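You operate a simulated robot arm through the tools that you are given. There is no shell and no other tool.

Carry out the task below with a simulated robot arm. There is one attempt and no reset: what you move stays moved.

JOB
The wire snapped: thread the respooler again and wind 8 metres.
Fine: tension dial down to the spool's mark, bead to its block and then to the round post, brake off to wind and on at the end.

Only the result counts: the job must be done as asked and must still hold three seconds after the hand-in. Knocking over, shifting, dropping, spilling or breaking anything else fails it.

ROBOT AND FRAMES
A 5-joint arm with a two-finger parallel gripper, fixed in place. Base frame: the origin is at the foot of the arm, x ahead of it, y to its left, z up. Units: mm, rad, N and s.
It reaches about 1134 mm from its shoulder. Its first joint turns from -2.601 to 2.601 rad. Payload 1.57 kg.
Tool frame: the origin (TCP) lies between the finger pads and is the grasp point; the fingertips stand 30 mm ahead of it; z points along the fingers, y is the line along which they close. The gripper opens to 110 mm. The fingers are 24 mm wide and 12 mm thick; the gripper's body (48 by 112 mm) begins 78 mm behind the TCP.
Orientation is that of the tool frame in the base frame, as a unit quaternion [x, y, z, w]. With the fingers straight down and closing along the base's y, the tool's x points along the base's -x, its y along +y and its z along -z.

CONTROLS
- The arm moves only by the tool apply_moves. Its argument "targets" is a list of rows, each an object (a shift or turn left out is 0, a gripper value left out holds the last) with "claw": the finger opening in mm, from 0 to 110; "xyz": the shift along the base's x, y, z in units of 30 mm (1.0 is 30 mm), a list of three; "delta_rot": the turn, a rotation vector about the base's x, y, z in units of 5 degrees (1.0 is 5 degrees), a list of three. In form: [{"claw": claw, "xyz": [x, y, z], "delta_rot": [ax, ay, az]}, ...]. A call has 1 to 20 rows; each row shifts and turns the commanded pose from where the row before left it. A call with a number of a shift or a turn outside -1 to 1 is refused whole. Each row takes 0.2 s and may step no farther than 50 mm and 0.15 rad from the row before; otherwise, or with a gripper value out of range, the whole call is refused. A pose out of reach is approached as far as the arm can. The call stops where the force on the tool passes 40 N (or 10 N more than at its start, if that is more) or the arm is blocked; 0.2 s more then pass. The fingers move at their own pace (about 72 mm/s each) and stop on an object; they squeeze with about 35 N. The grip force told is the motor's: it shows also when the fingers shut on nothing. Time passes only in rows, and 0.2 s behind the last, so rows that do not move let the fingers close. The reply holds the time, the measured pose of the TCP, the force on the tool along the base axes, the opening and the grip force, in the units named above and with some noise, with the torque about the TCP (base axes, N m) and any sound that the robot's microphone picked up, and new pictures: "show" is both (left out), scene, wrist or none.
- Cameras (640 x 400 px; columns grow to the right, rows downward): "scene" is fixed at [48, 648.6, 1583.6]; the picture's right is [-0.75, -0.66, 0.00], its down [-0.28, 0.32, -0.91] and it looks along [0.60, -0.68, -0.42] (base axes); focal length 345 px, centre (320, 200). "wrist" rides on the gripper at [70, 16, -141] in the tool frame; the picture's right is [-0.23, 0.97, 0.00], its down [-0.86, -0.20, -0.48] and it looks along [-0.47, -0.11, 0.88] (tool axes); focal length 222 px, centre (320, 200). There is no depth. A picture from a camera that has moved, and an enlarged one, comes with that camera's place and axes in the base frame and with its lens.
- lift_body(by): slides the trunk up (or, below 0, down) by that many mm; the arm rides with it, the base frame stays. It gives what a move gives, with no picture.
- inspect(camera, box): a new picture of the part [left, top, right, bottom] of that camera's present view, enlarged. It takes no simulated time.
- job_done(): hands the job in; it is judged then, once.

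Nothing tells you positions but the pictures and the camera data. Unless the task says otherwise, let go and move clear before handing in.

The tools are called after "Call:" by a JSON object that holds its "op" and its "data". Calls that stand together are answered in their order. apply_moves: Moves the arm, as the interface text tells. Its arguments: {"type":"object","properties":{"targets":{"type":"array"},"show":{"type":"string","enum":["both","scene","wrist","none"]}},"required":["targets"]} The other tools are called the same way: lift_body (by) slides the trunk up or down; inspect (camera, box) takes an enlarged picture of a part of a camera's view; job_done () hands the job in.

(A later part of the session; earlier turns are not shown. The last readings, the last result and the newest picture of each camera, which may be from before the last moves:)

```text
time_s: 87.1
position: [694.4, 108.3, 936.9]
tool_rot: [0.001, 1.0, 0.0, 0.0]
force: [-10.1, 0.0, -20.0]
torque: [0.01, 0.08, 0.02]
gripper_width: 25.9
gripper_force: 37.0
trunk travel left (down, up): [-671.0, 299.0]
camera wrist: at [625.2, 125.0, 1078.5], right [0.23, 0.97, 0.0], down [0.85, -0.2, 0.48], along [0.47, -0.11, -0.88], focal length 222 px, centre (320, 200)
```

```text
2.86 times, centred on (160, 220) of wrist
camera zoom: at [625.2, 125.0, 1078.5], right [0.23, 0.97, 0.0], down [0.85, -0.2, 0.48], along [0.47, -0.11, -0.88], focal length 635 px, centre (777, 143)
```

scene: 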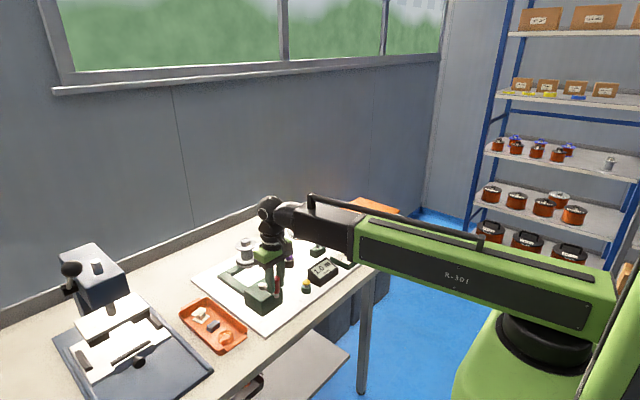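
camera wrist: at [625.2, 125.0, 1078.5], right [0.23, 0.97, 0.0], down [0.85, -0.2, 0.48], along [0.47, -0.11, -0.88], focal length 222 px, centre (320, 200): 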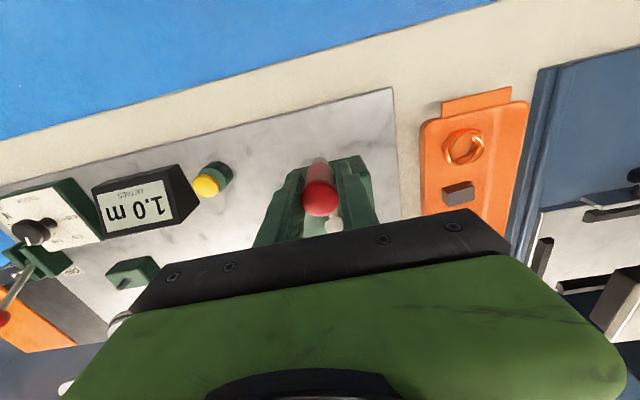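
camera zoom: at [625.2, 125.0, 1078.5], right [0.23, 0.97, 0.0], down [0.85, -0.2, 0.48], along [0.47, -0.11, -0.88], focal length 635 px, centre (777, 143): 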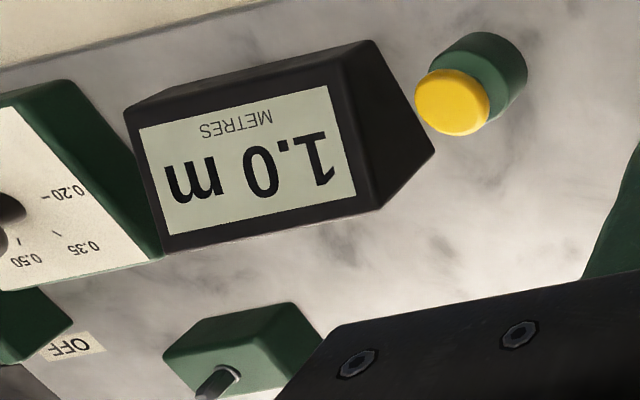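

Call:
{"op": "apply_moves", "data": {"targets": [{"xyz": [0.165, 0.829, 0]}, {"xyz": [0.47, 0.703, 0]}], "show": "none"}}

Call:
{"op": "inspect", "data": {"camera": "scene", "box": [205, 215, 345, 305]}}

Call:
{"op": "apply_moves", "data": {"targets": [{"xyz": [0.703, 0.47, 0]}, {"xyz": [0.829, 0.165, 0]}], "show": "none"}}

Call:
{"op": "inspect", "data": {"camera": "scene", "box": [205, 215, 345, 305]}}

```text
time_s: 87.7
position: [716.6, 158.4, 937.3]
tool_rot: [0.0, 1.0, 0.001, 0.003]
force: [-13.8, 16.0, -14.3]
torque: [-0.01, -0.91, -0.02]
gripper_width: 26.1
gripper_force: 37.1
trunk travel left (down, up): [-671.0, 299.0]
```

```text
4.44 times, centred on (275, 260) of scene
camera zoom: at [48.0, 648.6, 1583.6], right [-0.75, -0.66, 0.0], down [-0.28, 0.32, -0.91], along [0.6, -0.68, -0.42], focal length 1533 px, centre (520, -67)
```

zoom: 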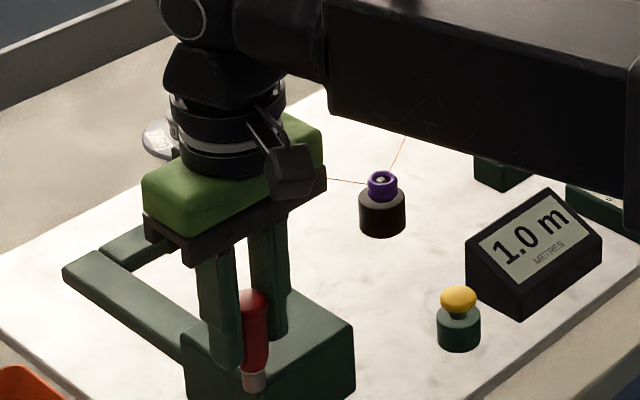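

```text
time_s: 88.3
position: [764.5, 174.3, 938.7]
tool_rot: [0.0, 1.0, 0.001, 0.004]
force: [1.2, 14.9, 8.4]
torque: [-0.07, -1.01, -0.01]
gripper_width: 26.1
gripper_force: 37.8
trunk travel left (down, up): [-671.0, 299.0]
```

```text
4.44 times, centred on (275, 260) of scene
camera zoom: at [48.0, 648.6, 1583.6], right [-0.75, -0.66, 0.0], down [-0.28, 0.32, -0.91], along [0.6, -0.68, -0.42], focal length 1533 px, centre (520, -67)
```

zoom: 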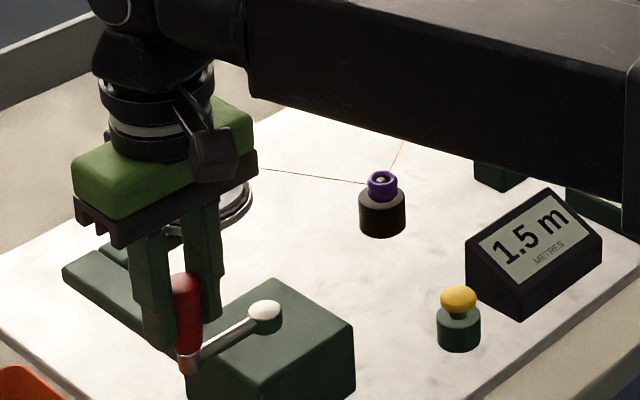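

The counter shows 0.5 m steps, and one turn gave 1.5 m (rounded). I'll track where it flips to find the metres per turn, sampling every 45°.

Call:
{"op": "apply_moves", "data": {"targets": [{"xyz": [0.829, -0.165, 0]}, {"xyz": [0.703, -0.47, 0]}, {}], "show": "none"}}

Call:
{"op": "inspect", "data": {"camera": "scene", "box": [300, 250, 350, 285]}}

Call:
{"op": "apply_moves", "data": {"targets": [{"xyz": [0.47, -0.703, 0]}, {"xyz": [0.165, -0.829, 0]}, {}], "show": "wrist"}}

Call:
{"op": "inspect", "data": {"camera": "scene", "box": [300, 250, 350, 285]}}

```text
time_s: 89.1
position: [807.5, 156.6, 938.8]
tool_rot: [0.001, 1.0, 0.0, 0.001]
force: [2.2, 5.0, 9.8]
torque: [-0.33, -0.64, 0.0]
gripper_width: 26.1
gripper_force: 37.3
trunk travel left (down, up): [-671.0, 299.0]
```

```text
11.43 times, centred on (325, 268) of scene
camera zoom: at [48.0, 648.6, 1583.6], right [-0.75, -0.66, 0.0], down [-0.28, 0.32, -0.91], along [0.6, -0.68, -0.42], focal length 3942 px, centre (263, -571)
```

zoom: 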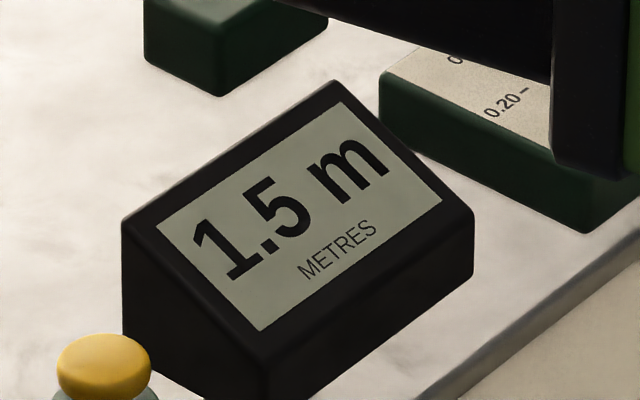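

```text
time_s: 89.9
position: [826.4, 111.6, 937.0]
tool_rot: [0.002, 1.0, 0.0, 0.002]
force: [15.2, 1.6, 16.0]
torque: [-0.2, 0.18, -0.04]
gripper_width: 25.7
gripper_force: 37.0
trunk travel left (down, up): [-671.0, 299.0]
camera wrist: at [756.1, 128.0, 1078.9], right [0.23, 0.97, 0.0], down [0.85, -0.2, 0.48], along [0.47, -0.11, -0.88], focal length 222 px, centre (320, 200)
```

wrist: 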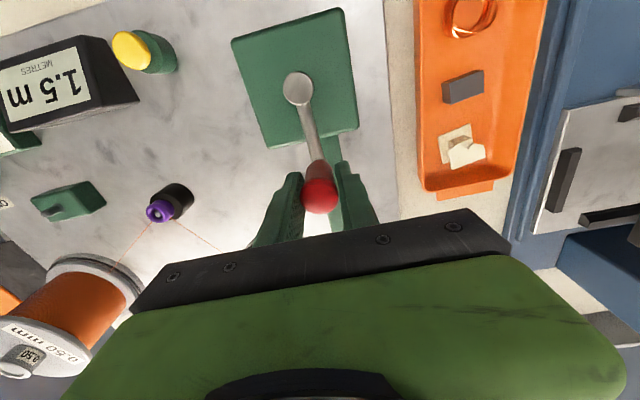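

```text
11.43 times, centred on (325, 268) of scene
camera zoom: at [48.0, 648.6, 1583.6], right [-0.75, -0.66, 0.0], down [-0.28, 0.32, -0.91], along [0.6, -0.68, -0.42], focal length 3942 px, centre (263, -571)
```

zoom: 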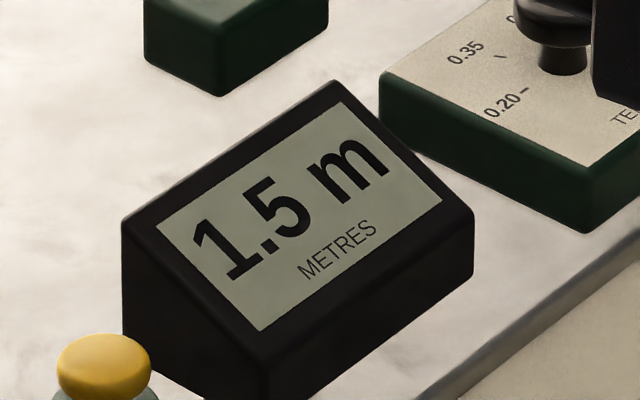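

Call:
{"op": "apply_moves", "data": {"targets": [{"xyz": [-0.165, -0.829, 0]}, {"xyz": [-0.47, -0.703, 0]}, {}], "show": "none"}}

Call:
{"op": "inspect", "data": {"camera": "scene", "box": [300, 250, 350, 285]}}

Call:
{"op": "apply_moves", "data": {"targets": [{"xyz": [-0.703, -0.47, 0]}, {"xyz": [-0.829, -0.165, 0]}, {}], "show": "none"}}

Call:
{"op": "inspect", "data": {"camera": "scene", "box": [300, 250, 350, 285]}}

Call:
{"op": "apply_moves", "data": {"targets": [{"xyz": [-0.829, 0.165, 0]}, {"xyz": [-0.703, 0.47, 0]}, {}], "show": "none"}}

Call:
{"op": "inspect", "data": {"camera": "scene", "box": [300, 250, 350, 285]}}

Call:
{"op": "apply_moves", "data": {"targets": [{"xyz": [-0.47, 0.703, 0]}, {"xyz": [-0.165, 0.829, 0]}, {}], "show": "wrist"}}

Call:
{"op": "inspect", "data": {"camera": "scene", "box": [300, 250, 350, 285]}}

```text
time_s: 90.7
position: [807.0, 64.8, 936.9]
tool_rot: [0.001, 1.0, -0.001, 0.0]
force: [10.2, -11.1, 6.0]
torque: [-0.22, 0.79, 0.01]
gripper_width: 25.9
gripper_force: 37.0
trunk travel left (down, up): [-671.0, 299.0]
```

```text
11.43 times, centred on (325, 268) of scene
camera zoom: at [48.0, 648.6, 1583.6], right [-0.75, -0.66, 0.0], down [-0.28, 0.32, -0.91], along [0.6, -0.68, -0.42], focal length 3942 px, centre (263, -571)
```

zoom: 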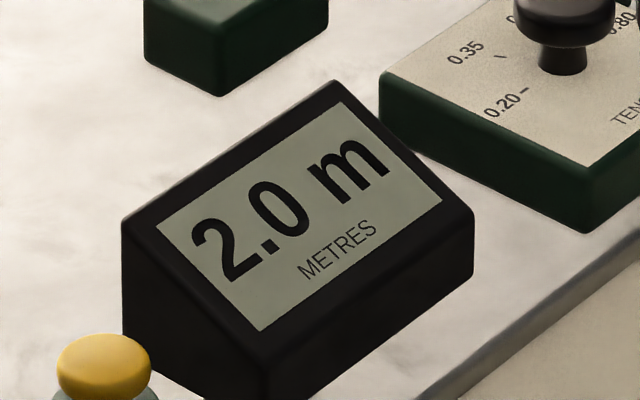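

```text
time_s: 91.5
position: [758.8, 45.5, 936.7]
tool_rot: [0.001, 1.0, 0.001, 0.0]
force: [0.1, 1.5, -9.5]
torque: [0.18, 1.08, 0.02]
gripper_width: 25.9
gripper_force: 37.1
trunk travel left (down, up): [-671.0, 299.0]
```

```text
11.43 times, centred on (325, 268) of scene
camera zoom: at [48.0, 648.6, 1583.6], right [-0.75, -0.66, 0.0], down [-0.28, 0.32, -0.91], along [0.6, -0.68, -0.42], focal length 3942 px, centre (263, -571)
```

zoom: 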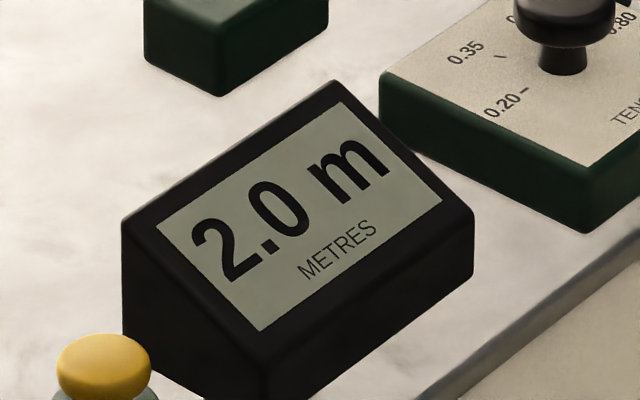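

```text
time_s: 92.3
position: [716.9, 63.4, 936.7]
tool_rot: [0.001, 1.0, 0.0, 0.0]
force: [-1.3, -2.5, -11.8]
torque: [0.31, 0.85, 0.0]
gripper_width: 25.9
gripper_force: 37.1
trunk travel left (down, up): [-671.0, 299.0]
```

```text
11.43 times, centred on (325, 268) of scene
camera zoom: at [48.0, 648.6, 1583.6], right [-0.75, -0.66, 0.0], down [-0.28, 0.32, -0.91], along [0.6, -0.68, -0.42], focal length 3942 px, centre (263, -571)
```

zoom: 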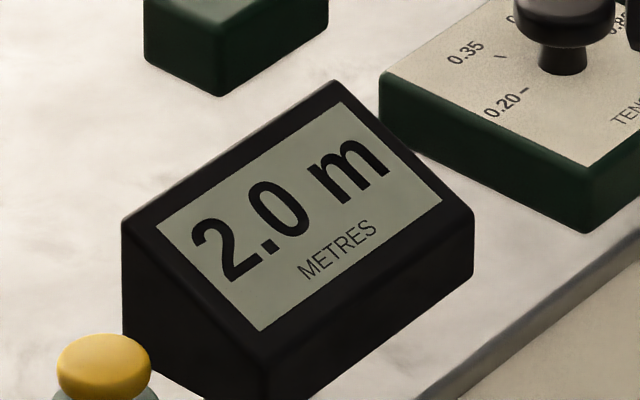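

```text
time_s: 93.1
position: [694.9, 108.2, 937.1]
tool_rot: [0.001, 1.0, -0.001, 0.001]
force: [-9.6, -1.2, -17.5]
torque: [0.31, 0.06, -0.02]
gripper_width: 25.7
gripper_force: 36.9
trunk travel left (down, up): [-671.0, 299.0]
camera wrist: at [625.5, 125.9, 1078.6], right [0.23, 0.97, 0.0], down [0.85, -0.2, 0.48], along [0.47, -0.11, -0.88], focal length 222 px, centre (320, 200)
```

wrist: 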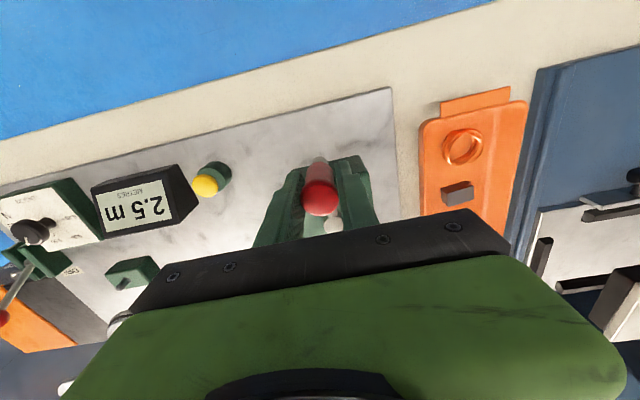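

```text
11.43 times, centred on (325, 268) of scene
camera zoom: at [48.0, 648.6, 1583.6], right [-0.75, -0.66, 0.0], down [-0.28, 0.32, -0.91], along [0.6, -0.68, -0.42], focal length 3942 px, centre (263, -571)
```

zoom: 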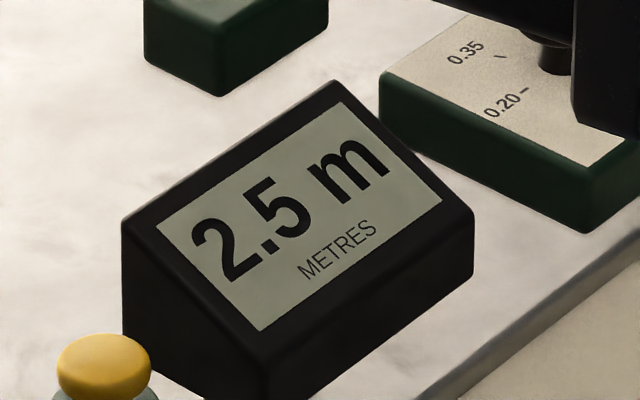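

The flips fit 4/3 m per turn, so 8 m should be 6 turns in all. I'm at 1.75 turns, so continuing with a quarter turn plus a full turn.

Call:
{"op": "apply_moves", "data": {"targets": [{"xyz": [0.165, 0.829, 0]}, {"xyz": [0.47, 0.703, 0]}, {"xyz": [0.703, 0.47, 0]}, {"xyz": [0.829, 0.165, 0]}, {"xyz": [0.829, -0.165, 0]}, {"xyz": [0.703, -0.47, 0]}, {"xyz": [0.47, -0.703, 0]}, {"xyz": [0.165, -0.829, 0]}, {}], "show": "wrist"}}

Call:
{"op": "inspect", "data": {"camera": "scene", "box": [225, 225, 345, 305]}}

```text
time_s: 95.1
position: [826.7, 109.1, 937.0]
tool_rot: [0.0, 1.0, -0.001, 0.0]
force: [-18.0, 0.4, -16.8]
torque: [-0.11, 0.33, -0.02]
gripper_width: 26.1
gripper_force: 36.9
trunk travel left (down, up): [-671.0, 299.0]
camera wrist: at [755.8, 125.4, 1078.9], right [0.23, 0.97, 0.0], down [0.85, -0.2, 0.48], along [0.47, -0.11, -0.88], focal length 222 px, centre (320, 200)
```

wrist: 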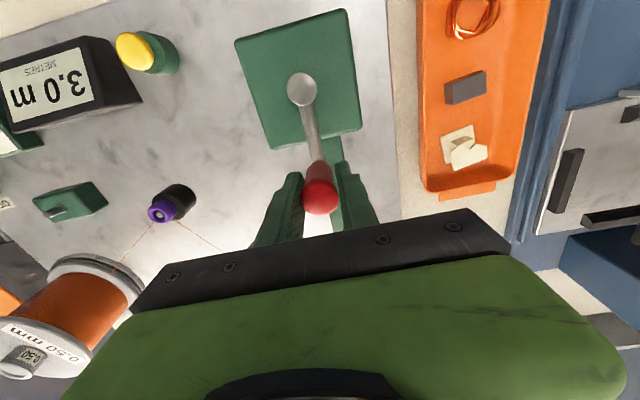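

```text
5.00 times, centred on (285, 265) of scene
camera zoom: at [48.0, 648.6, 1583.6], right [-0.75, -0.66, 0.0], down [-0.28, 0.32, -0.91], along [0.6, -0.68, -0.42], focal length 1724 px, centre (495, -125)
```

zoom: 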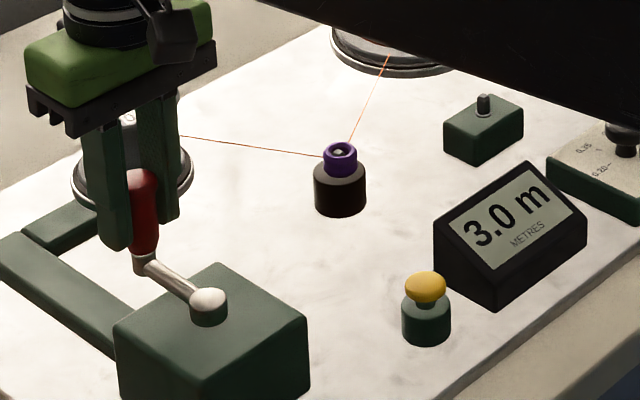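

2.25 turns show 3.0 m, as predicted. One more full turn.

Call:
{"op": "apply_moves", "data": {"targets": [{"xyz": [-0.165, -0.829, 0]}, {"xyz": [-0.47, -0.703, 0]}, {"xyz": [-0.703, -0.47, 0]}, {"xyz": [-0.829, -0.165, 0]}, {"xyz": [-0.829, 0.165, 0]}, {"xyz": [-0.703, 0.47, 0]}, {"xyz": [-0.47, 0.703, 0]}, {"xyz": [-0.165, 0.829, 0]}, {"xyz": [0.165, 0.829, 0]}, {"xyz": [0.47, 0.703, 0]}, {"xyz": [0.703, 0.47, 0]}, {"xyz": [0.829, 0.165, 0]}, {"xyz": [0.829, -0.165, 0]}, {"xyz": [0.703, -0.47, 0]}, {"xyz": [0.47, -0.703, 0]}, {"xyz": [0.165, -0.829, 0]}, {}], "show": "wrist"}}

Call:
{"op": "inspect", "data": {"camera": "scene", "box": [225, 225, 345, 305]}}

```text
time_s: 98.7
position: [826.3, 111.3, 937.6]
tool_rot: [0.0, 1.0, 0.0, 0.0]
force: [-19.7, 0.9, -16.4]
torque: [-0.09, 0.4, 0.02]
gripper_width: 25.7
gripper_force: 37.5
trunk travel left (down, up): [-671.0, 299.0]
camera wrist: at [755.9, 128.5, 1079.0], right [0.23, 0.97, 0.0], down [0.85, -0.2, 0.48], along [0.47, -0.11, -0.88], focal length 222 px, centre (320, 200)
```

wrist: 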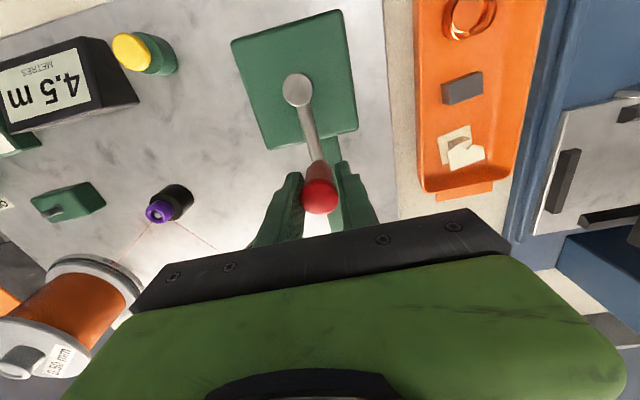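

```text
5.00 times, centred on (285, 265) of scene
camera zoom: at [48.0, 648.6, 1583.6], right [-0.75, -0.66, 0.0], down [-0.28, 0.32, -0.91], along [0.6, -0.68, -0.42], focal length 1724 px, centre (495, -125)
```

zoom: 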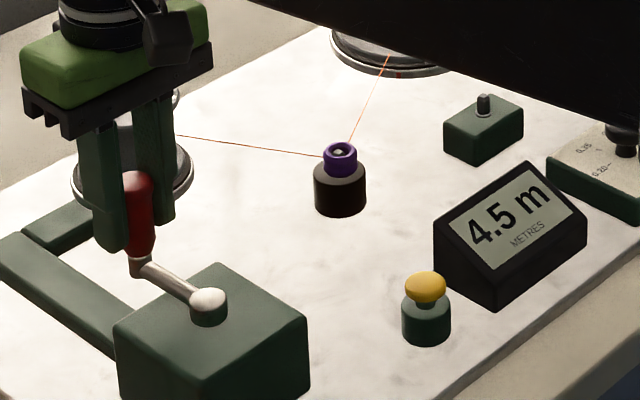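

3.25 turns show 4.5 m, which is consistent. Another full turn.

Call:
{"op": "apply_moves", "data": {"targets": [{"xyz": [-0.165, -0.829, 0]}, {"xyz": [-0.47, -0.703, 0]}, {"xyz": [-0.703, -0.47, 0]}, {"xyz": [-0.829, -0.165, 0]}, {"xyz": [-0.829, 0.165, 0]}, {"xyz": [-0.703, 0.47, 0]}, {"xyz": [-0.47, 0.703, 0]}, {"xyz": [-0.165, 0.829, 0]}, {"xyz": [0.165, 0.829, 0]}, {"xyz": [0.47, 0.703, 0]}, {"xyz": [0.703, 0.47, 0]}, {"xyz": [0.829, 0.165, 0]}, {"xyz": [0.829, -0.165, 0]}, {"xyz": [0.703, -0.47, 0]}, {"xyz": [0.47, -0.703, 0]}, {"xyz": [0.165, -0.829, 0]}, {}], "show": "wrist"}}

Call:
{"op": "inspect", "data": {"camera": "scene", "box": [225, 225, 345, 305]}}

```text
time_s: 102.3
position: [826.6, 112.0, 939.2]
tool_rot: [0.001, 1.0, 0.0, 0.0]
force: [-22.8, 0.0, -18.4]
torque: [-0.13, 0.35, -0.01]
gripper_width: 25.7
gripper_force: 37.3
trunk travel left (down, up): [-671.0, 299.0]
camera wrist: at [756.3, 129.1, 1079.2], right [0.23, 0.97, 0.0], down [0.85, -0.2, 0.48], along [0.47, -0.11, -0.88], focal length 222 px, centre (320, 200)
```

wrist: 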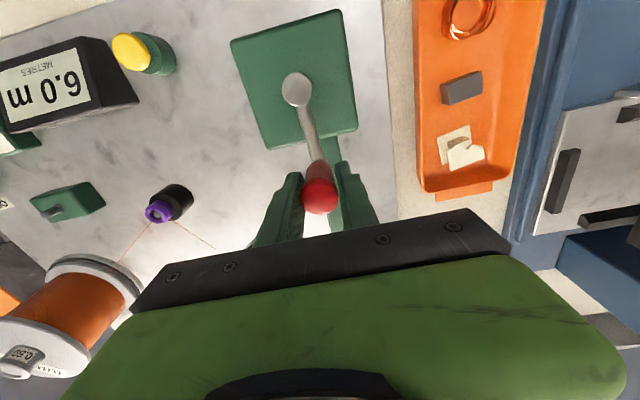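

```text
5.00 times, centred on (285, 265) of scene
camera zoom: at [48.0, 648.6, 1583.6], right [-0.75, -0.66, 0.0], down [-0.28, 0.32, -0.91], along [0.6, -0.68, -0.42], focal length 1724 px, centre (495, -125)
```

zoom: 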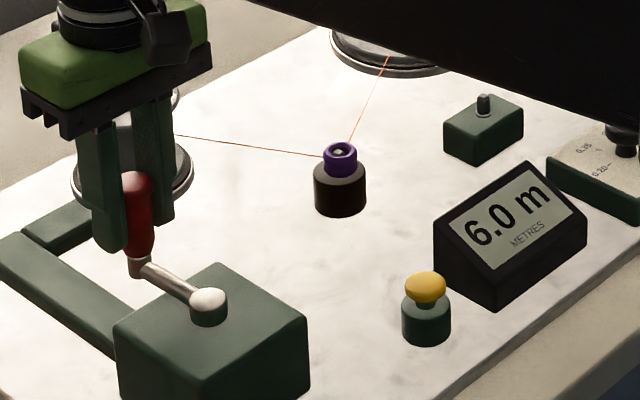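

4.25 turns show 6.0 m, so the rate is slightly higher, about 1.355–1.385 m per turn. I'll go another half turn, then sample finely to find the flip points and stop in the middle of the 8.0 band.

Call:
{"op": "apply_moves", "data": {"targets": [{"xyz": [-0.165, -0.829, 0]}, {"xyz": [-0.47, -0.703, 0]}, {"xyz": [-0.703, -0.47, 0]}, {"xyz": [-0.829, -0.165, 0]}, {"xyz": [-0.829, 0.165, 0]}, {"xyz": [-0.703, 0.47, 0]}, {"xyz": [-0.47, 0.703, 0]}, {"xyz": [-0.165, 0.829, 0]}, {}], "show": "none"}}

Call:
{"op": "inspect", "data": {"camera": "scene", "box": [300, 250, 350, 285]}}

Call:
{"op": "apply_moves", "data": {"targets": [{"xyz": [0.165, 0.829, 0]}, {}], "show": "none"}}

Call:
{"op": "inspect", "data": {"camera": "scene", "box": [300, 250, 350, 285]}}

Call:
{"op": "apply_moves", "data": {"targets": [{"xyz": [0.47, 0.703, 0]}, {}], "show": "none"}}

Call:
{"op": "inspect", "data": {"camera": "scene", "box": [300, 250, 350, 285]}}

Call:
{"op": "apply_moves", "data": {"targets": [{"xyz": [0.703, 0.47, 0]}, {}], "show": "none"}}

Call:
{"op": "inspect", "data": {"camera": "scene", "box": [300, 250, 350, 285]}}

Call:
{"op": "apply_moves", "data": {"targets": [{"xyz": [0.829, 0.165, 0]}, {}], "show": "wrist"}}

Call:
{"op": "inspect", "data": {"camera": "scene", "box": [300, 250, 350, 285]}}

```text
time_s: 104.3
position: [695.9, 109.6, 938.0]
tool_rot: [0.001, 1.0, 0.001, 0.001]
force: [-0.3, -0.8, -0.8]
torque: [0.28, -0.02, 0.0]
gripper_width: 25.9
gripper_force: 36.8
trunk travel left (down, up): [-671.0, 299.0]
```

```text
11.43 times, centred on (325, 268) of scene
camera zoom: at [48.0, 648.6, 1583.6], right [-0.75, -0.66, 0.0], down [-0.28, 0.32, -0.91], along [0.6, -0.68, -0.42], focal length 3942 px, centre (263, -571)
```

zoom: 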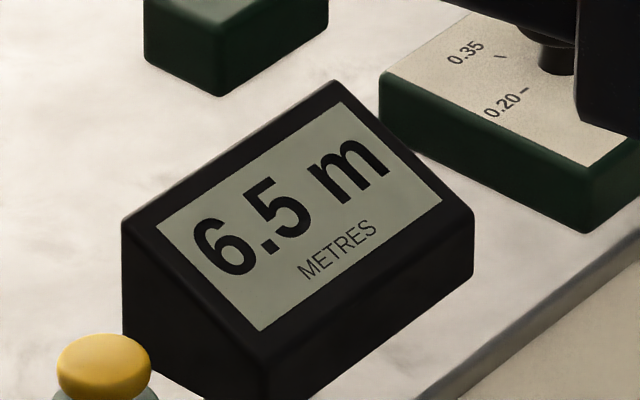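

```text
time_s: 104.9
position: [701.2, 134.5, 937.1]
tool_rot: [0.001, 1.0, 0.001, 0.001]
force: [1.0, -1.2, -1.3]
torque: [0.3, -0.09, 0.0]
gripper_width: 25.8
gripper_force: 37.0
trunk travel left (down, up): [-671.0, 299.0]
```

```text
11.43 times, centred on (325, 268) of scene
camera zoom: at [48.0, 648.6, 1583.6], right [-0.75, -0.66, 0.0], down [-0.28, 0.32, -0.91], along [0.6, -0.68, -0.42], focal length 3942 px, centre (263, -571)
```

zoom: 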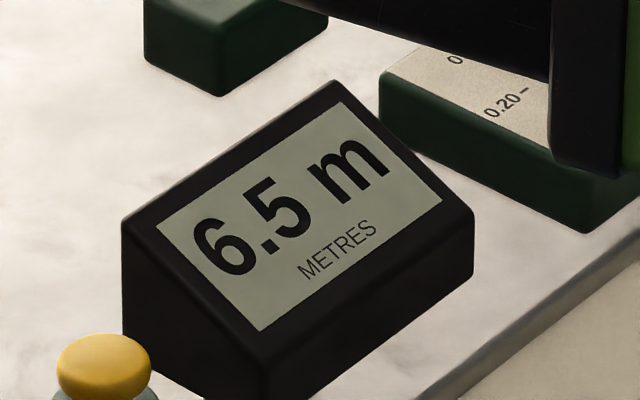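

```text
time_s: 105.5
position: [714.7, 154.6, 938.1]
tool_rot: [0.001, 1.0, 0.0, 0.001]
force: [-1.9, 1.5, -4.3]
torque: [0.19, -0.66, -0.02]
gripper_width: 26.0
gripper_force: 37.1
trunk travel left (down, up): [-671.0, 299.0]
```

```text
11.43 times, centred on (325, 268) of scene
camera zoom: at [48.0, 648.6, 1583.6], right [-0.75, -0.66, 0.0], down [-0.28, 0.32, -0.91], along [0.6, -0.68, -0.42], focal length 3942 px, centre (263, -571)
```

zoom: 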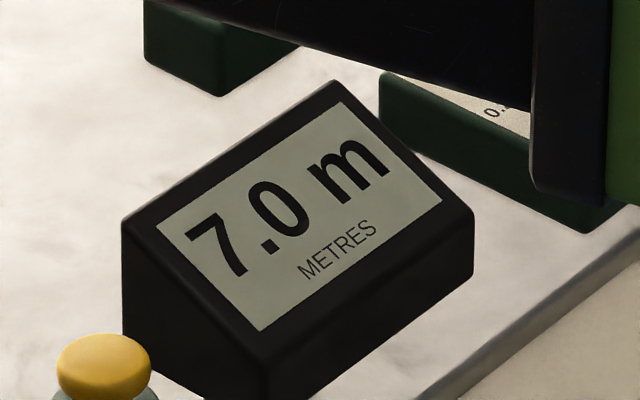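

```text
time_s: 106.1
position: [737.8, 170.1, 937.4]
tool_rot: [0.001, 1.0, 0.0, 0.002]
force: [-1.5, 4.0, -4.8]
torque: [0.07, -0.79, 0.0]
gripper_width: 25.9
gripper_force: 36.8
trunk travel left (down, up): [-671.0, 299.0]
```

```text
11.43 times, centred on (325, 268) of scene
camera zoom: at [48.0, 648.6, 1583.6], right [-0.75, -0.66, 0.0], down [-0.28, 0.32, -0.91], along [0.6, -0.68, -0.42], focal length 3942 px, centre (263, -571)
```

zoom: 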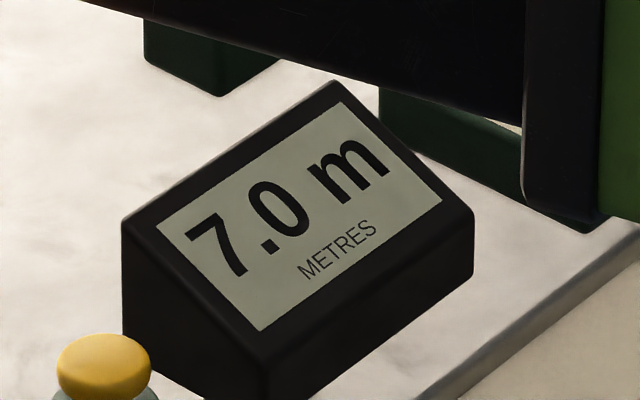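

```text
time_s: 106.7
position: [761.1, 175.1, 938.0]
tool_rot: [0.001, 1.0, -0.001, 0.002]
force: [0.0, 1.7, -3.6]
torque: [-0.13, -0.97, 0.02]
gripper_width: 25.8
gripper_force: 36.5
trunk travel left (down, up): [-671.0, 299.0]
camera wrist: at [690.9, 191.7, 1078.6], right [0.23, 0.97, 0.0], down [0.85, -0.2, 0.48], along [0.47, -0.11, -0.88], focal length 222 px, centre (320, 200)
```

wrist: 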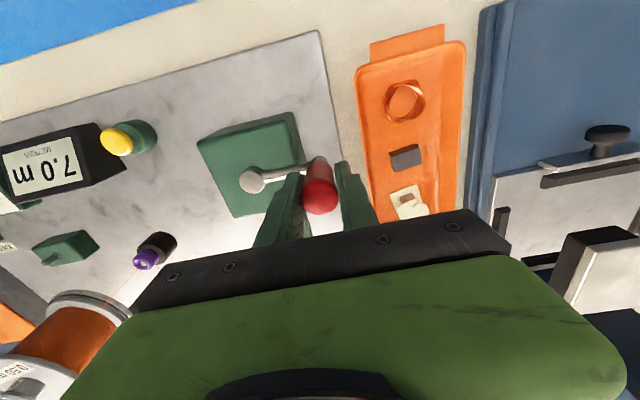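

```text
11.43 times, centred on (325, 268) of scene
camera zoom: at [48.0, 648.6, 1583.6], right [-0.75, -0.66, 0.0], down [-0.28, 0.32, -0.91], along [0.6, -0.68, -0.42], focal length 3942 px, centre (263, -571)
```

zoom: 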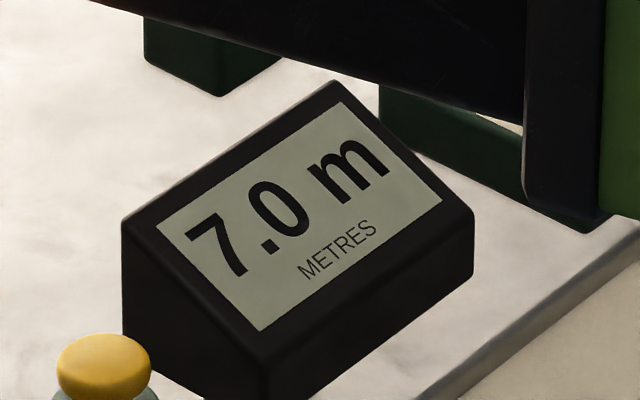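

The flip to 7.0 came between 4.81 and 4.875 turns, so about 1.387 m per turn. 8.0 m should come near 5.77 turns. I'll go to 5.5 turns and then step finely to catch the flip to 8.0.

Call:
{"op": "apply_moves", "data": {"targets": [{"xyz": [0.829, -0.165, 0]}, {"xyz": [0.703, -0.47, 0]}, {"xyz": [0.47, -0.703, 0]}, {"xyz": [0.165, -0.829, 0]}, {"xyz": [-0.165, -0.829, 0]}, {"xyz": [-0.47, -0.703, 0]}, {"xyz": [-0.703, -0.47, 0]}, {"xyz": [-0.829, -0.165, 0]}, {}], "show": "wrist"}}

Call:
{"op": "inspect", "data": {"camera": "scene", "box": [300, 250, 350, 285]}}

Call:
{"op": "apply_moves", "data": {"targets": [{"xyz": [-0.423, 0.042, 0]}, {}], "show": "none"}}

Call:
{"op": "inspect", "data": {"camera": "scene", "box": [300, 250, 350, 285]}}

Call:
{"op": "apply_moves", "data": {"targets": [{"xyz": [-0.406, 0.123, 0]}, {}], "show": "none"}}

Call:
{"op": "inspect", "data": {"camera": "scene", "box": [300, 250, 350, 285]}}

Call:
{"op": "apply_moves", "data": {"targets": [{"xyz": [-0.375, 0.2, 0]}, {}], "show": "none"}}

Call:
{"op": "inspect", "data": {"camera": "scene", "box": [300, 250, 350, 285]}}

Call:
{"op": "apply_moves", "data": {"targets": [{"xyz": [-0.328, 0.27, 0]}, {}], "show": "wrist"}}

Call:
{"op": "inspect", "data": {"camera": "scene", "box": [300, 250, 350, 285]}}

```text
time_s: 108.7
position: [761.1, 45.5, 937.0]
tool_rot: [0.0, 1.0, -0.001, 0.0]
force: [-0.4, -6.7, -2.9]
torque: [0.1, 1.03, 0.04]
gripper_width: 25.8
gripper_force: 36.9
trunk travel left (down, up): [-671.0, 299.0]
camera wrist: at [691.8, 61.6, 1078.8], right [0.23, 0.97, 0.0], down [0.85, -0.2, 0.48], along [0.47, -0.11, -0.88], focal length 222 px, centre (320, 200)
```

wrist: 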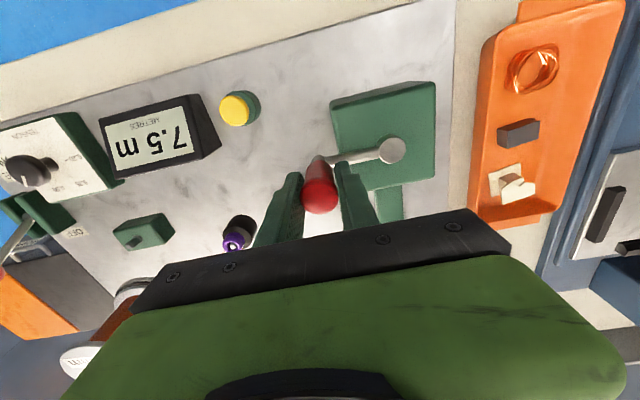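

```text
11.43 times, centred on (325, 268) of scene
camera zoom: at [48.0, 648.6, 1583.6], right [-0.75, -0.66, 0.0], down [-0.28, 0.32, -0.91], along [0.6, -0.68, -0.42], focal length 3942 px, centre (263, -571)
```

zoom: 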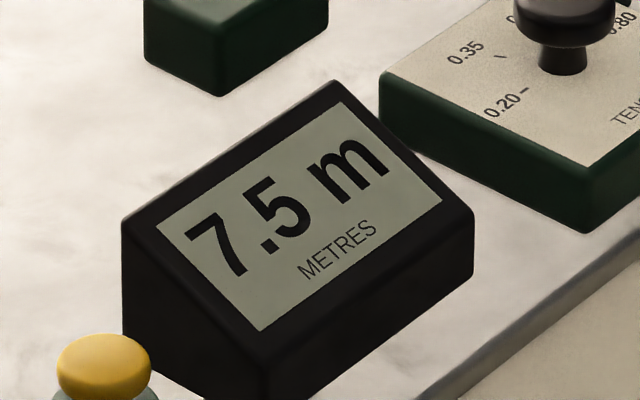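

```text
time_s: 109.3
position: [748.4, 46.6, 937.5]
tool_rot: [0.002, 1.0, -0.001, 0.001]
force: [-3.3, -11.9, -7.3]
torque: [0.04, -0.45, 0.02]
gripper_width: 26.0
gripper_force: 37.2
trunk travel left (down, up): [-671.0, 299.0]
```

```text
11.43 times, centred on (325, 268) of scene
camera zoom: at [48.0, 648.6, 1583.6], right [-0.75, -0.66, 0.0], down [-0.28, 0.32, -0.91], along [0.6, -0.68, -0.42], focal length 3942 px, centre (263, -571)
```

zoom: 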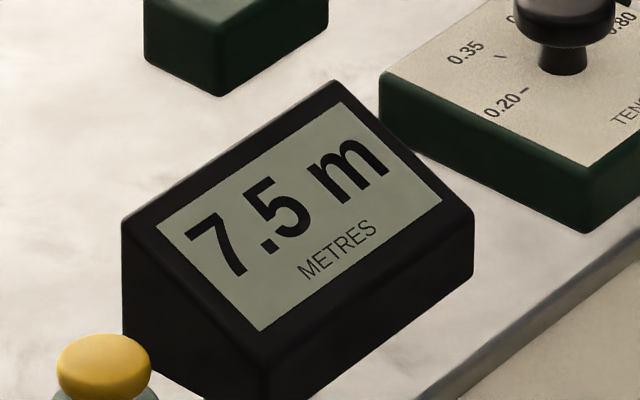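

```text
time_s: 109.9
position: [736.5, 50.3, 937.1]
tool_rot: [0.001, 1.0, -0.001, 0.001]
force: [-6.5, -15.0, -11.3]
torque: [0.14, -0.22, 0.05]
gripper_width: 25.9
gripper_force: 37.2
trunk travel left (down, up): [-671.0, 299.0]
```

```text
11.43 times, centred on (325, 268) of scene
camera zoom: at [48.0, 648.6, 1583.6], right [-0.75, -0.66, 0.0], down [-0.28, 0.32, -0.91], along [0.6, -0.68, -0.42], focal length 3942 px, centre (263, -571)
```

zoom: 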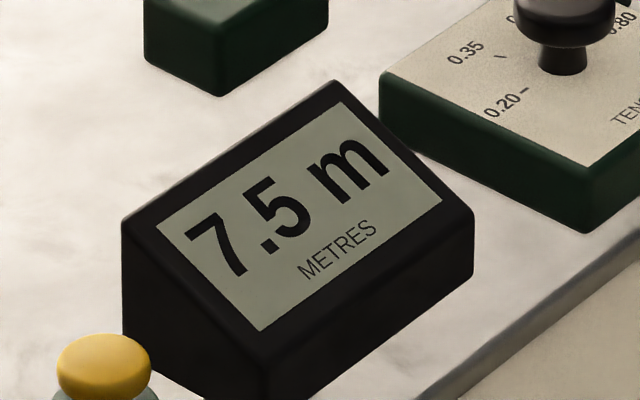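

```text
time_s: 110.5
position: [726.8, 56.0, 937.7]
tool_rot: [0.001, 1.0, 0.0, 0.0]
force: [-9.1, -11.9, -14.6]
torque: [0.24, -0.26, -0.01]
gripper_width: 25.7
gripper_force: 36.9
trunk travel left (down, up): [-671.0, 299.0]
```

```text
11.43 times, centred on (325, 268) of scene
camera zoom: at [48.0, 648.6, 1583.6], right [-0.75, -0.66, 0.0], down [-0.28, 0.32, -0.91], along [0.6, -0.68, -0.42], focal length 3942 px, centre (263, -571)
```

zoom: 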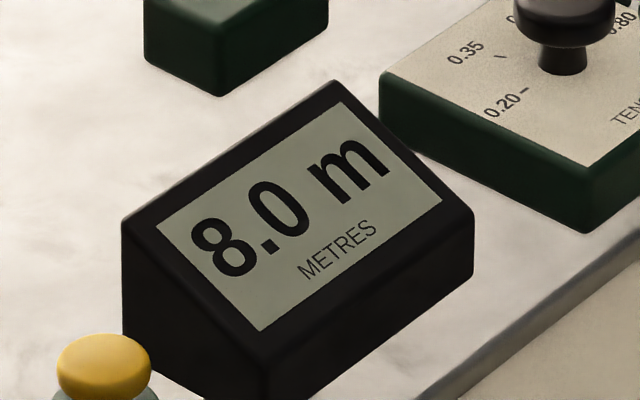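

```text
time_s: 111.1
position: [716.6, 64.3, 937.6]
tool_rot: [0.0, 1.0, 0.001, 0.001]
force: [-9.0, -10.0, -15.9]
torque: [0.28, -0.24, -0.01]
gripper_width: 26.1
gripper_force: 37.6
trunk travel left (down, up): [-671.0, 299.0]
camera wrist: at [646.0, 80.2, 1078.7], right [0.23, 0.97, 0.0], down [0.85, -0.2, 0.48], along [0.47, -0.11, -0.88], focal length 222 px, centre (320, 200)
```

wrist: 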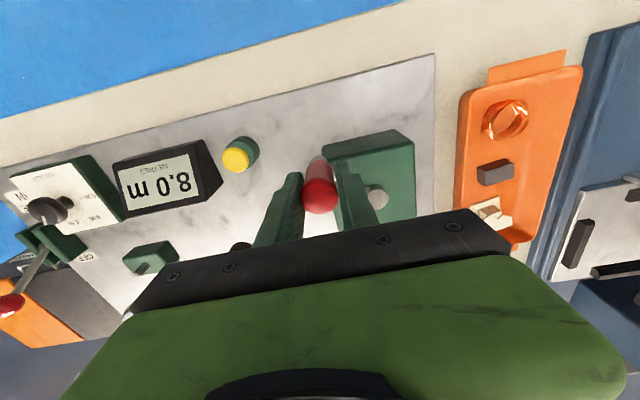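

```text
11.43 times, centred on (325, 268) of scene
camera zoom: at [48.0, 648.6, 1583.6], right [-0.75, -0.66, 0.0], down [-0.28, 0.32, -0.91], along [0.6, -0.68, -0.42], focal length 3942 px, centre (263, -571)
```

zoom: 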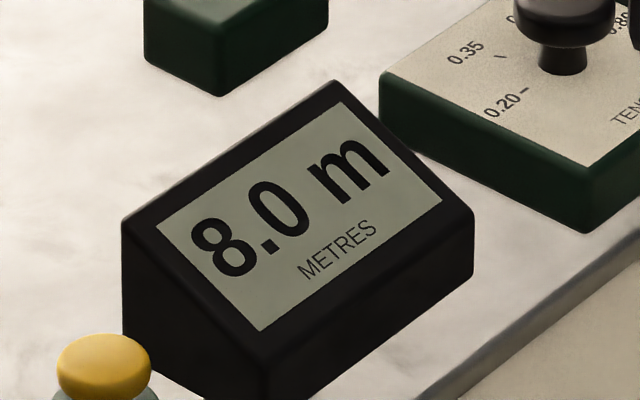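

The flip to 8.0 came at about 5.58 turns, giving 1.389 m per turn. Another 45° brings it to T=5.75, which is about 7.99 m.

Call:
{"op": "apply_moves", "data": {"targets": [{"xyz": [-0.27, 0.328, 0]}, {"xyz": [-0.2, 0.375, 0]}, {"xyz": [-0.123, 0.406, 0]}, {"xyz": [-0.042, 0.423, 0]}, {}, {}], "show": "wrist"}}

Call:
{"op": "inspect", "data": {"camera": "scene", "box": [225, 225, 345, 305]}}

```text
time_s: 112.5
position: [696.9, 109.8, 937.7]
tool_rot: [0.001, 1.0, 0.0, 0.001]
force: [-17.7, 2.0, -22.6]
torque: [0.07, 0.01, 0.01]
gripper_width: 26.1
gripper_force: 37.1
trunk travel left (down, up): [-671.0, 299.0]
camera wrist: at [626.6, 126.9, 1078.8], right [0.23, 0.97, 0.0], down [0.85, -0.2, 0.48], along [0.47, -0.11, -0.88], focal length 222 px, centre (320, 200)
```

wrist: 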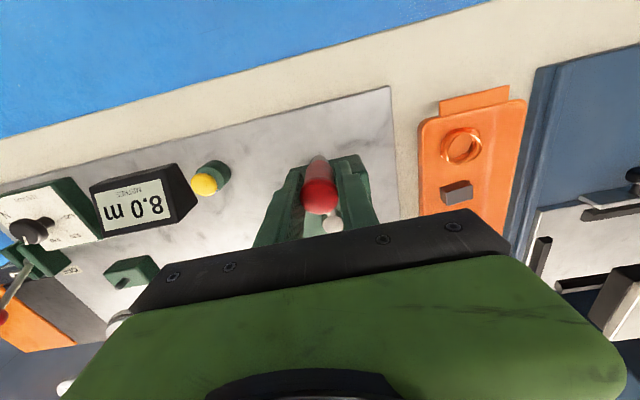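

```text
5.00 times, centred on (285, 265) of scene
camera zoom: at [48.0, 648.6, 1583.6], right [-0.75, -0.66, 0.0], down [-0.28, 0.32, -0.91], along [0.6, -0.68, -0.42], focal length 1724 px, centre (495, -125)
```

zoom: 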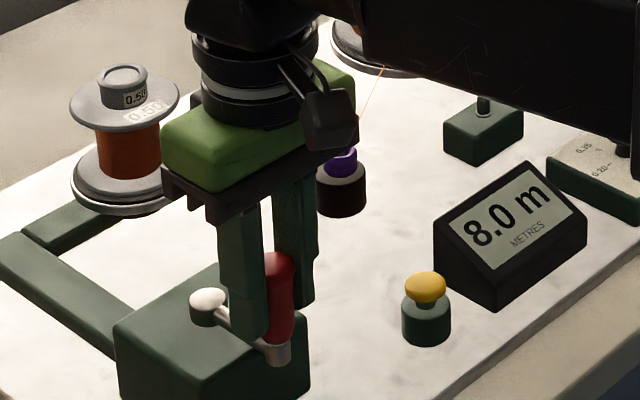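

The counter shows 8.0 m near mid-band. Releasing the handle and lifting clear.

Call:
{"op": "apply_moves", "data": {"targets": [{"claw": 32}, {"claw": 50}, {"claw": 64}, {}], "show": "none"}}

Call:
{"op": "lift_body", "data": {"by": 102}}

Call:
{"op": "apply_moves", "data": {"targets": [{}]}}

Call:
{"op": "inspect", "data": {"camera": "scene", "box": [205, 205, 365, 305]}}

```text
time_s: 113.5
position: [697.2, 110.0, 938.1]
tool_rot: [0.001, 1.0, 0.0, 0.002]
force: [-0.7, -0.5, -0.5]
torque: [-0.02, -0.01, 0.0]
gripper_width: 63.9
gripper_force: 0.1
trunk travel left (down, up): [-671.0, 299.0]
```

```text
time_s: 114.8
position: [697.7, 110.0, 1039.4]
tool_rot: [0.001, 1.0, 0.0, 0.001]
force: [-0.4, 0.1, 0.6]
torque: [-0.02, 0.01, -0.01]
gripper_width: 64.2
gripper_force: 0.0
trunk travel left (down, up): [-773.0, 197.0]
```

```text
time_s: 115.2
position: [697.2, 109.4, 1039.4]
tool_rot: [0.001, 1.0, 0.0, 0.0]
force: [-0.4, 0.0, 0.3]
torque: [-0.01, -0.02, 0.03]
gripper_width: 63.8
gripper_force: 0.1
trunk travel left (down, up): [-773.0, 197.0]
camera wrist: at [626.8, 126.4, 1180.8], right [0.23, 0.97, 0.0], down [0.85, -0.2, 0.48], along [0.47, -0.11, -0.88], focal length 222 px, centre (320, 200)
```

scene: 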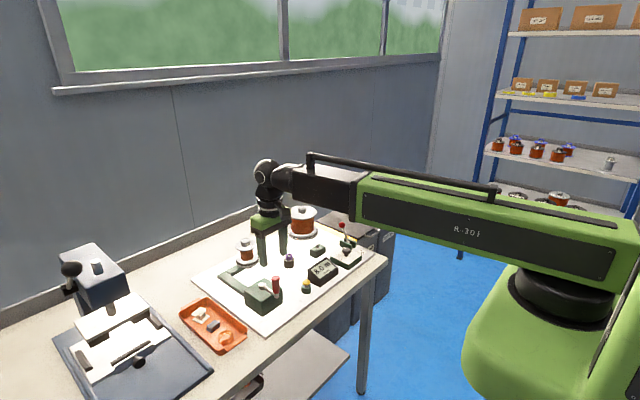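
wrist: 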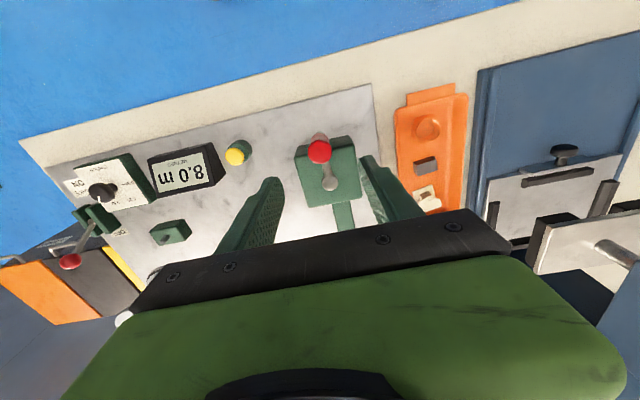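

```text
4.00 times, centred on (285, 255) of scene
camera zoom: at [48.0, 648.6, 1583.6], right [-0.75, -0.66, 0.0], down [-0.28, 0.32, -0.91], along [0.6, -0.68, -0.42], focal length 1380 px, centre (460, -20)
```

zoom: 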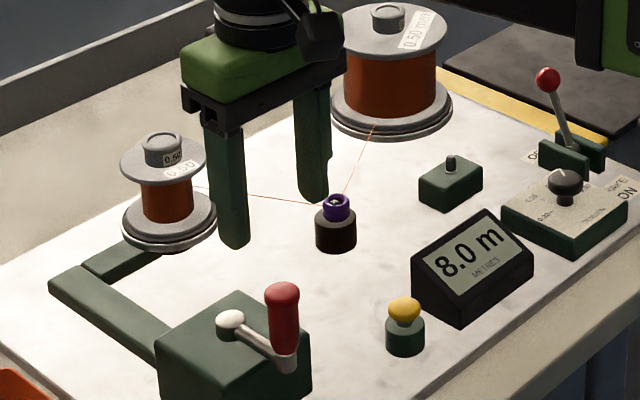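

The counter holds at 8.0 m. Now I'll set the brake ON: go to the OFF (+x) side of the knob at about (830,-340), lower, and push it back in -x.

Call:
{"op": "apply_moves", "data": {"targets": [{"claw": 0, "xyz": [0.296, -1, 0]}, {"xyz": [0.296, -1, 0]}, {"xyz": [0.296, -1, 0]}, {"xyz": [0.296, -1, 0]}, {"xyz": [0.296, -1, 0]}, {"xyz": [0.296, -1, 0]}, {"xyz": [0.296, -1, 0]}, {"xyz": [0.296, -1, 0]}, {"xyz": [0.296, -1, 0]}, {"xyz": [0.296, -1, 0]}, {"xyz": [0.296, -1, 0]}, {"xyz": [0.296, -1, 0]}, {"xyz": [0.296, -1, 0]}, {"xyz": [0.296, -1, 0]}, {"xyz": [0.296, -1, 0]}, {}, {}]}}

Call:
{"op": "inspect", "data": {"camera": "scene", "box": [315, 185, 395, 265]}}

Call:
{"op": "inspect", "data": {"camera": "wrist", "box": [230, 65, 410, 215]}}

```text
time_s: 118.8
position: [829.8, -340.5, 1039.5]
tool_rot: [0.001, 1.0, 0.001, 0.001]
force: [0.0, 0.5, 0.3]
torque: [-0.01, 0.01, 0.01]
gripper_width: 0.0
gripper_force: 20.7
out of reach, approached as far as the arm can: row 12, 14
trunk travel left (down, up): [-773.0, 197.0]
camera wrist: at [759.8, -323.9, 1180.8], right [0.23, 0.97, 0.0], down [0.85, -0.2, 0.48], along [0.47, -0.11, -0.88], focal length 222 px, centre (320, 200)
```

scene: 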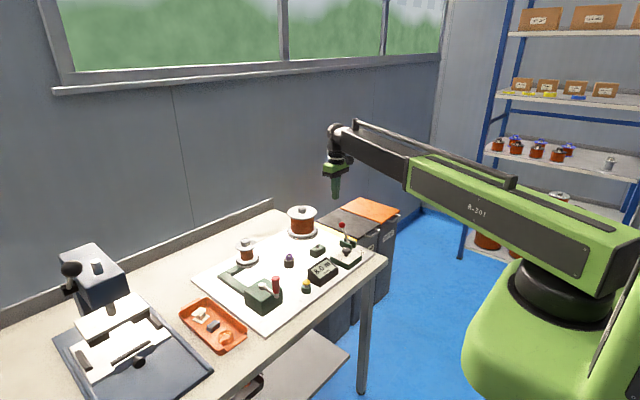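
wrist: 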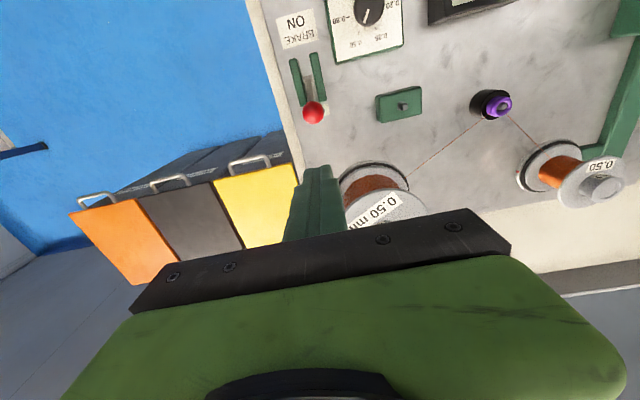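

```text
5.00 times, centred on (355, 225) of scene
camera zoom: at [48.0, 648.6, 1583.6], right [-0.75, -0.66, 0.0], down [-0.28, 0.32, -0.91], along [0.6, -0.68, -0.42], focal length 1724 px, centre (145, 75)
```

zoom: 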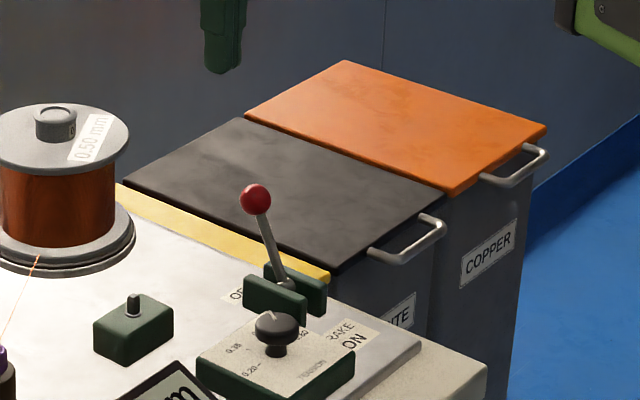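

```text
2.67 times, centred on (320, 140) of wrist
camera zoom: at [759.8, -323.9, 1180.8], right [0.23, 0.97, 0.0], down [0.85, -0.2, 0.48], along [0.47, -0.11, -0.88], focal length 592 px, centre (320, 360)
```

zoom: 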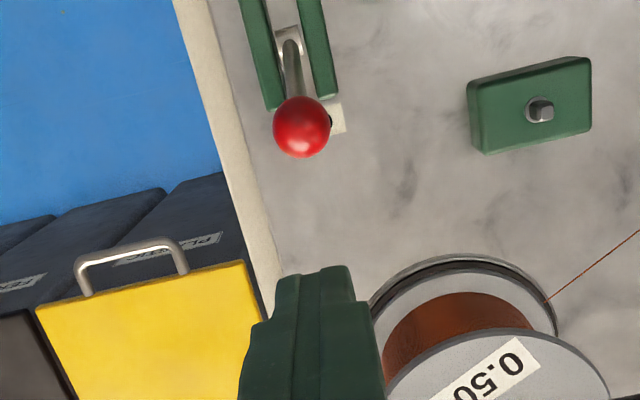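

The knob is at (793,-340), and the finger sits 12 mm beyond it. Lowering and pushing back to ON.

Call:
{"op": "lift_body", "data": {"by": -125}}

Call:
{"op": "apply_moves", "data": {"targets": [{"xyz": [-0.5, 0, 0]}, {"xyz": [-0.5, 0, 0]}, {"xyz": [-0.5, 0, 0]}, {"xyz": [-0.5, 0, 0]}, {}]}}

Call:
{"op": "inspect", "data": {"camera": "scene", "box": [305, 195, 395, 285]}}

```text
time_s: 120.4
position: [830.3, -340.8, 914.3]
tool_rot: [0.001, 1.0, 0.0, 0.001]
force: [-0.2, 0.0, -0.2]
torque: [0.01, -0.02, 0.0]
gripper_width: 0.1
gripper_force: 21.9
trunk travel left (down, up): [-648.0, 322.0]
```

```text
time_s: 121.6
position: [770.8, -337.7, 915.3]
tool_rot: [0.0, 1.0, 0.001, 0.0]
force: [0.0, 0.3, 1.0]
torque: [0.01, -0.05, 0.0]
gripper_width: 0.0
gripper_force: 21.0
trunk travel left (down, up): [-648.0, 322.0]
camera wrist: at [700.9, -322.2, 1055.9], right [0.23, 0.97, 0.0], down [0.85, -0.2, 0.48], along [0.47, -0.11, -0.88], focal length 222 px, centre (320, 200)
```

scene: 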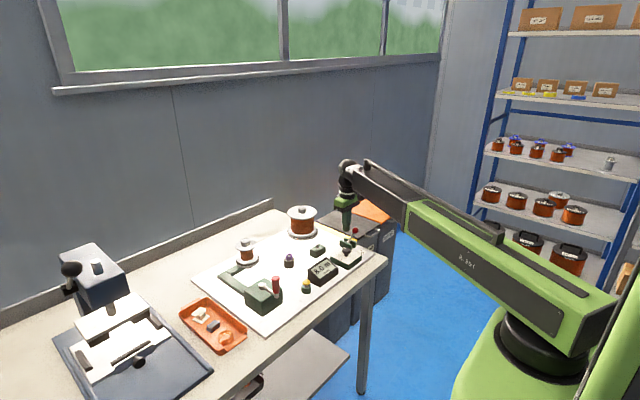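
wrist: 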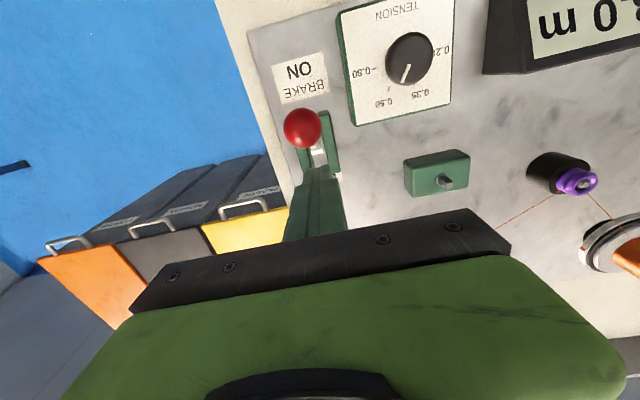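

```text
4.44 times, centred on (350, 240) of scene
camera zoom: at [48.0, 648.6, 1583.6], right [-0.75, -0.66, 0.0], down [-0.28, 0.32, -0.91], along [0.6, -0.68, -0.42], focal length 1533 px, centre (187, 22)
```

zoom: 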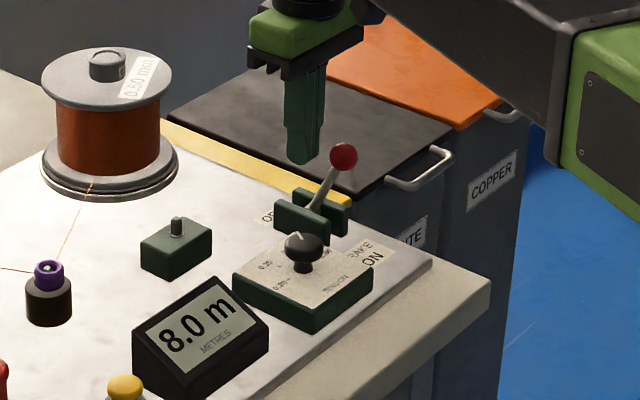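

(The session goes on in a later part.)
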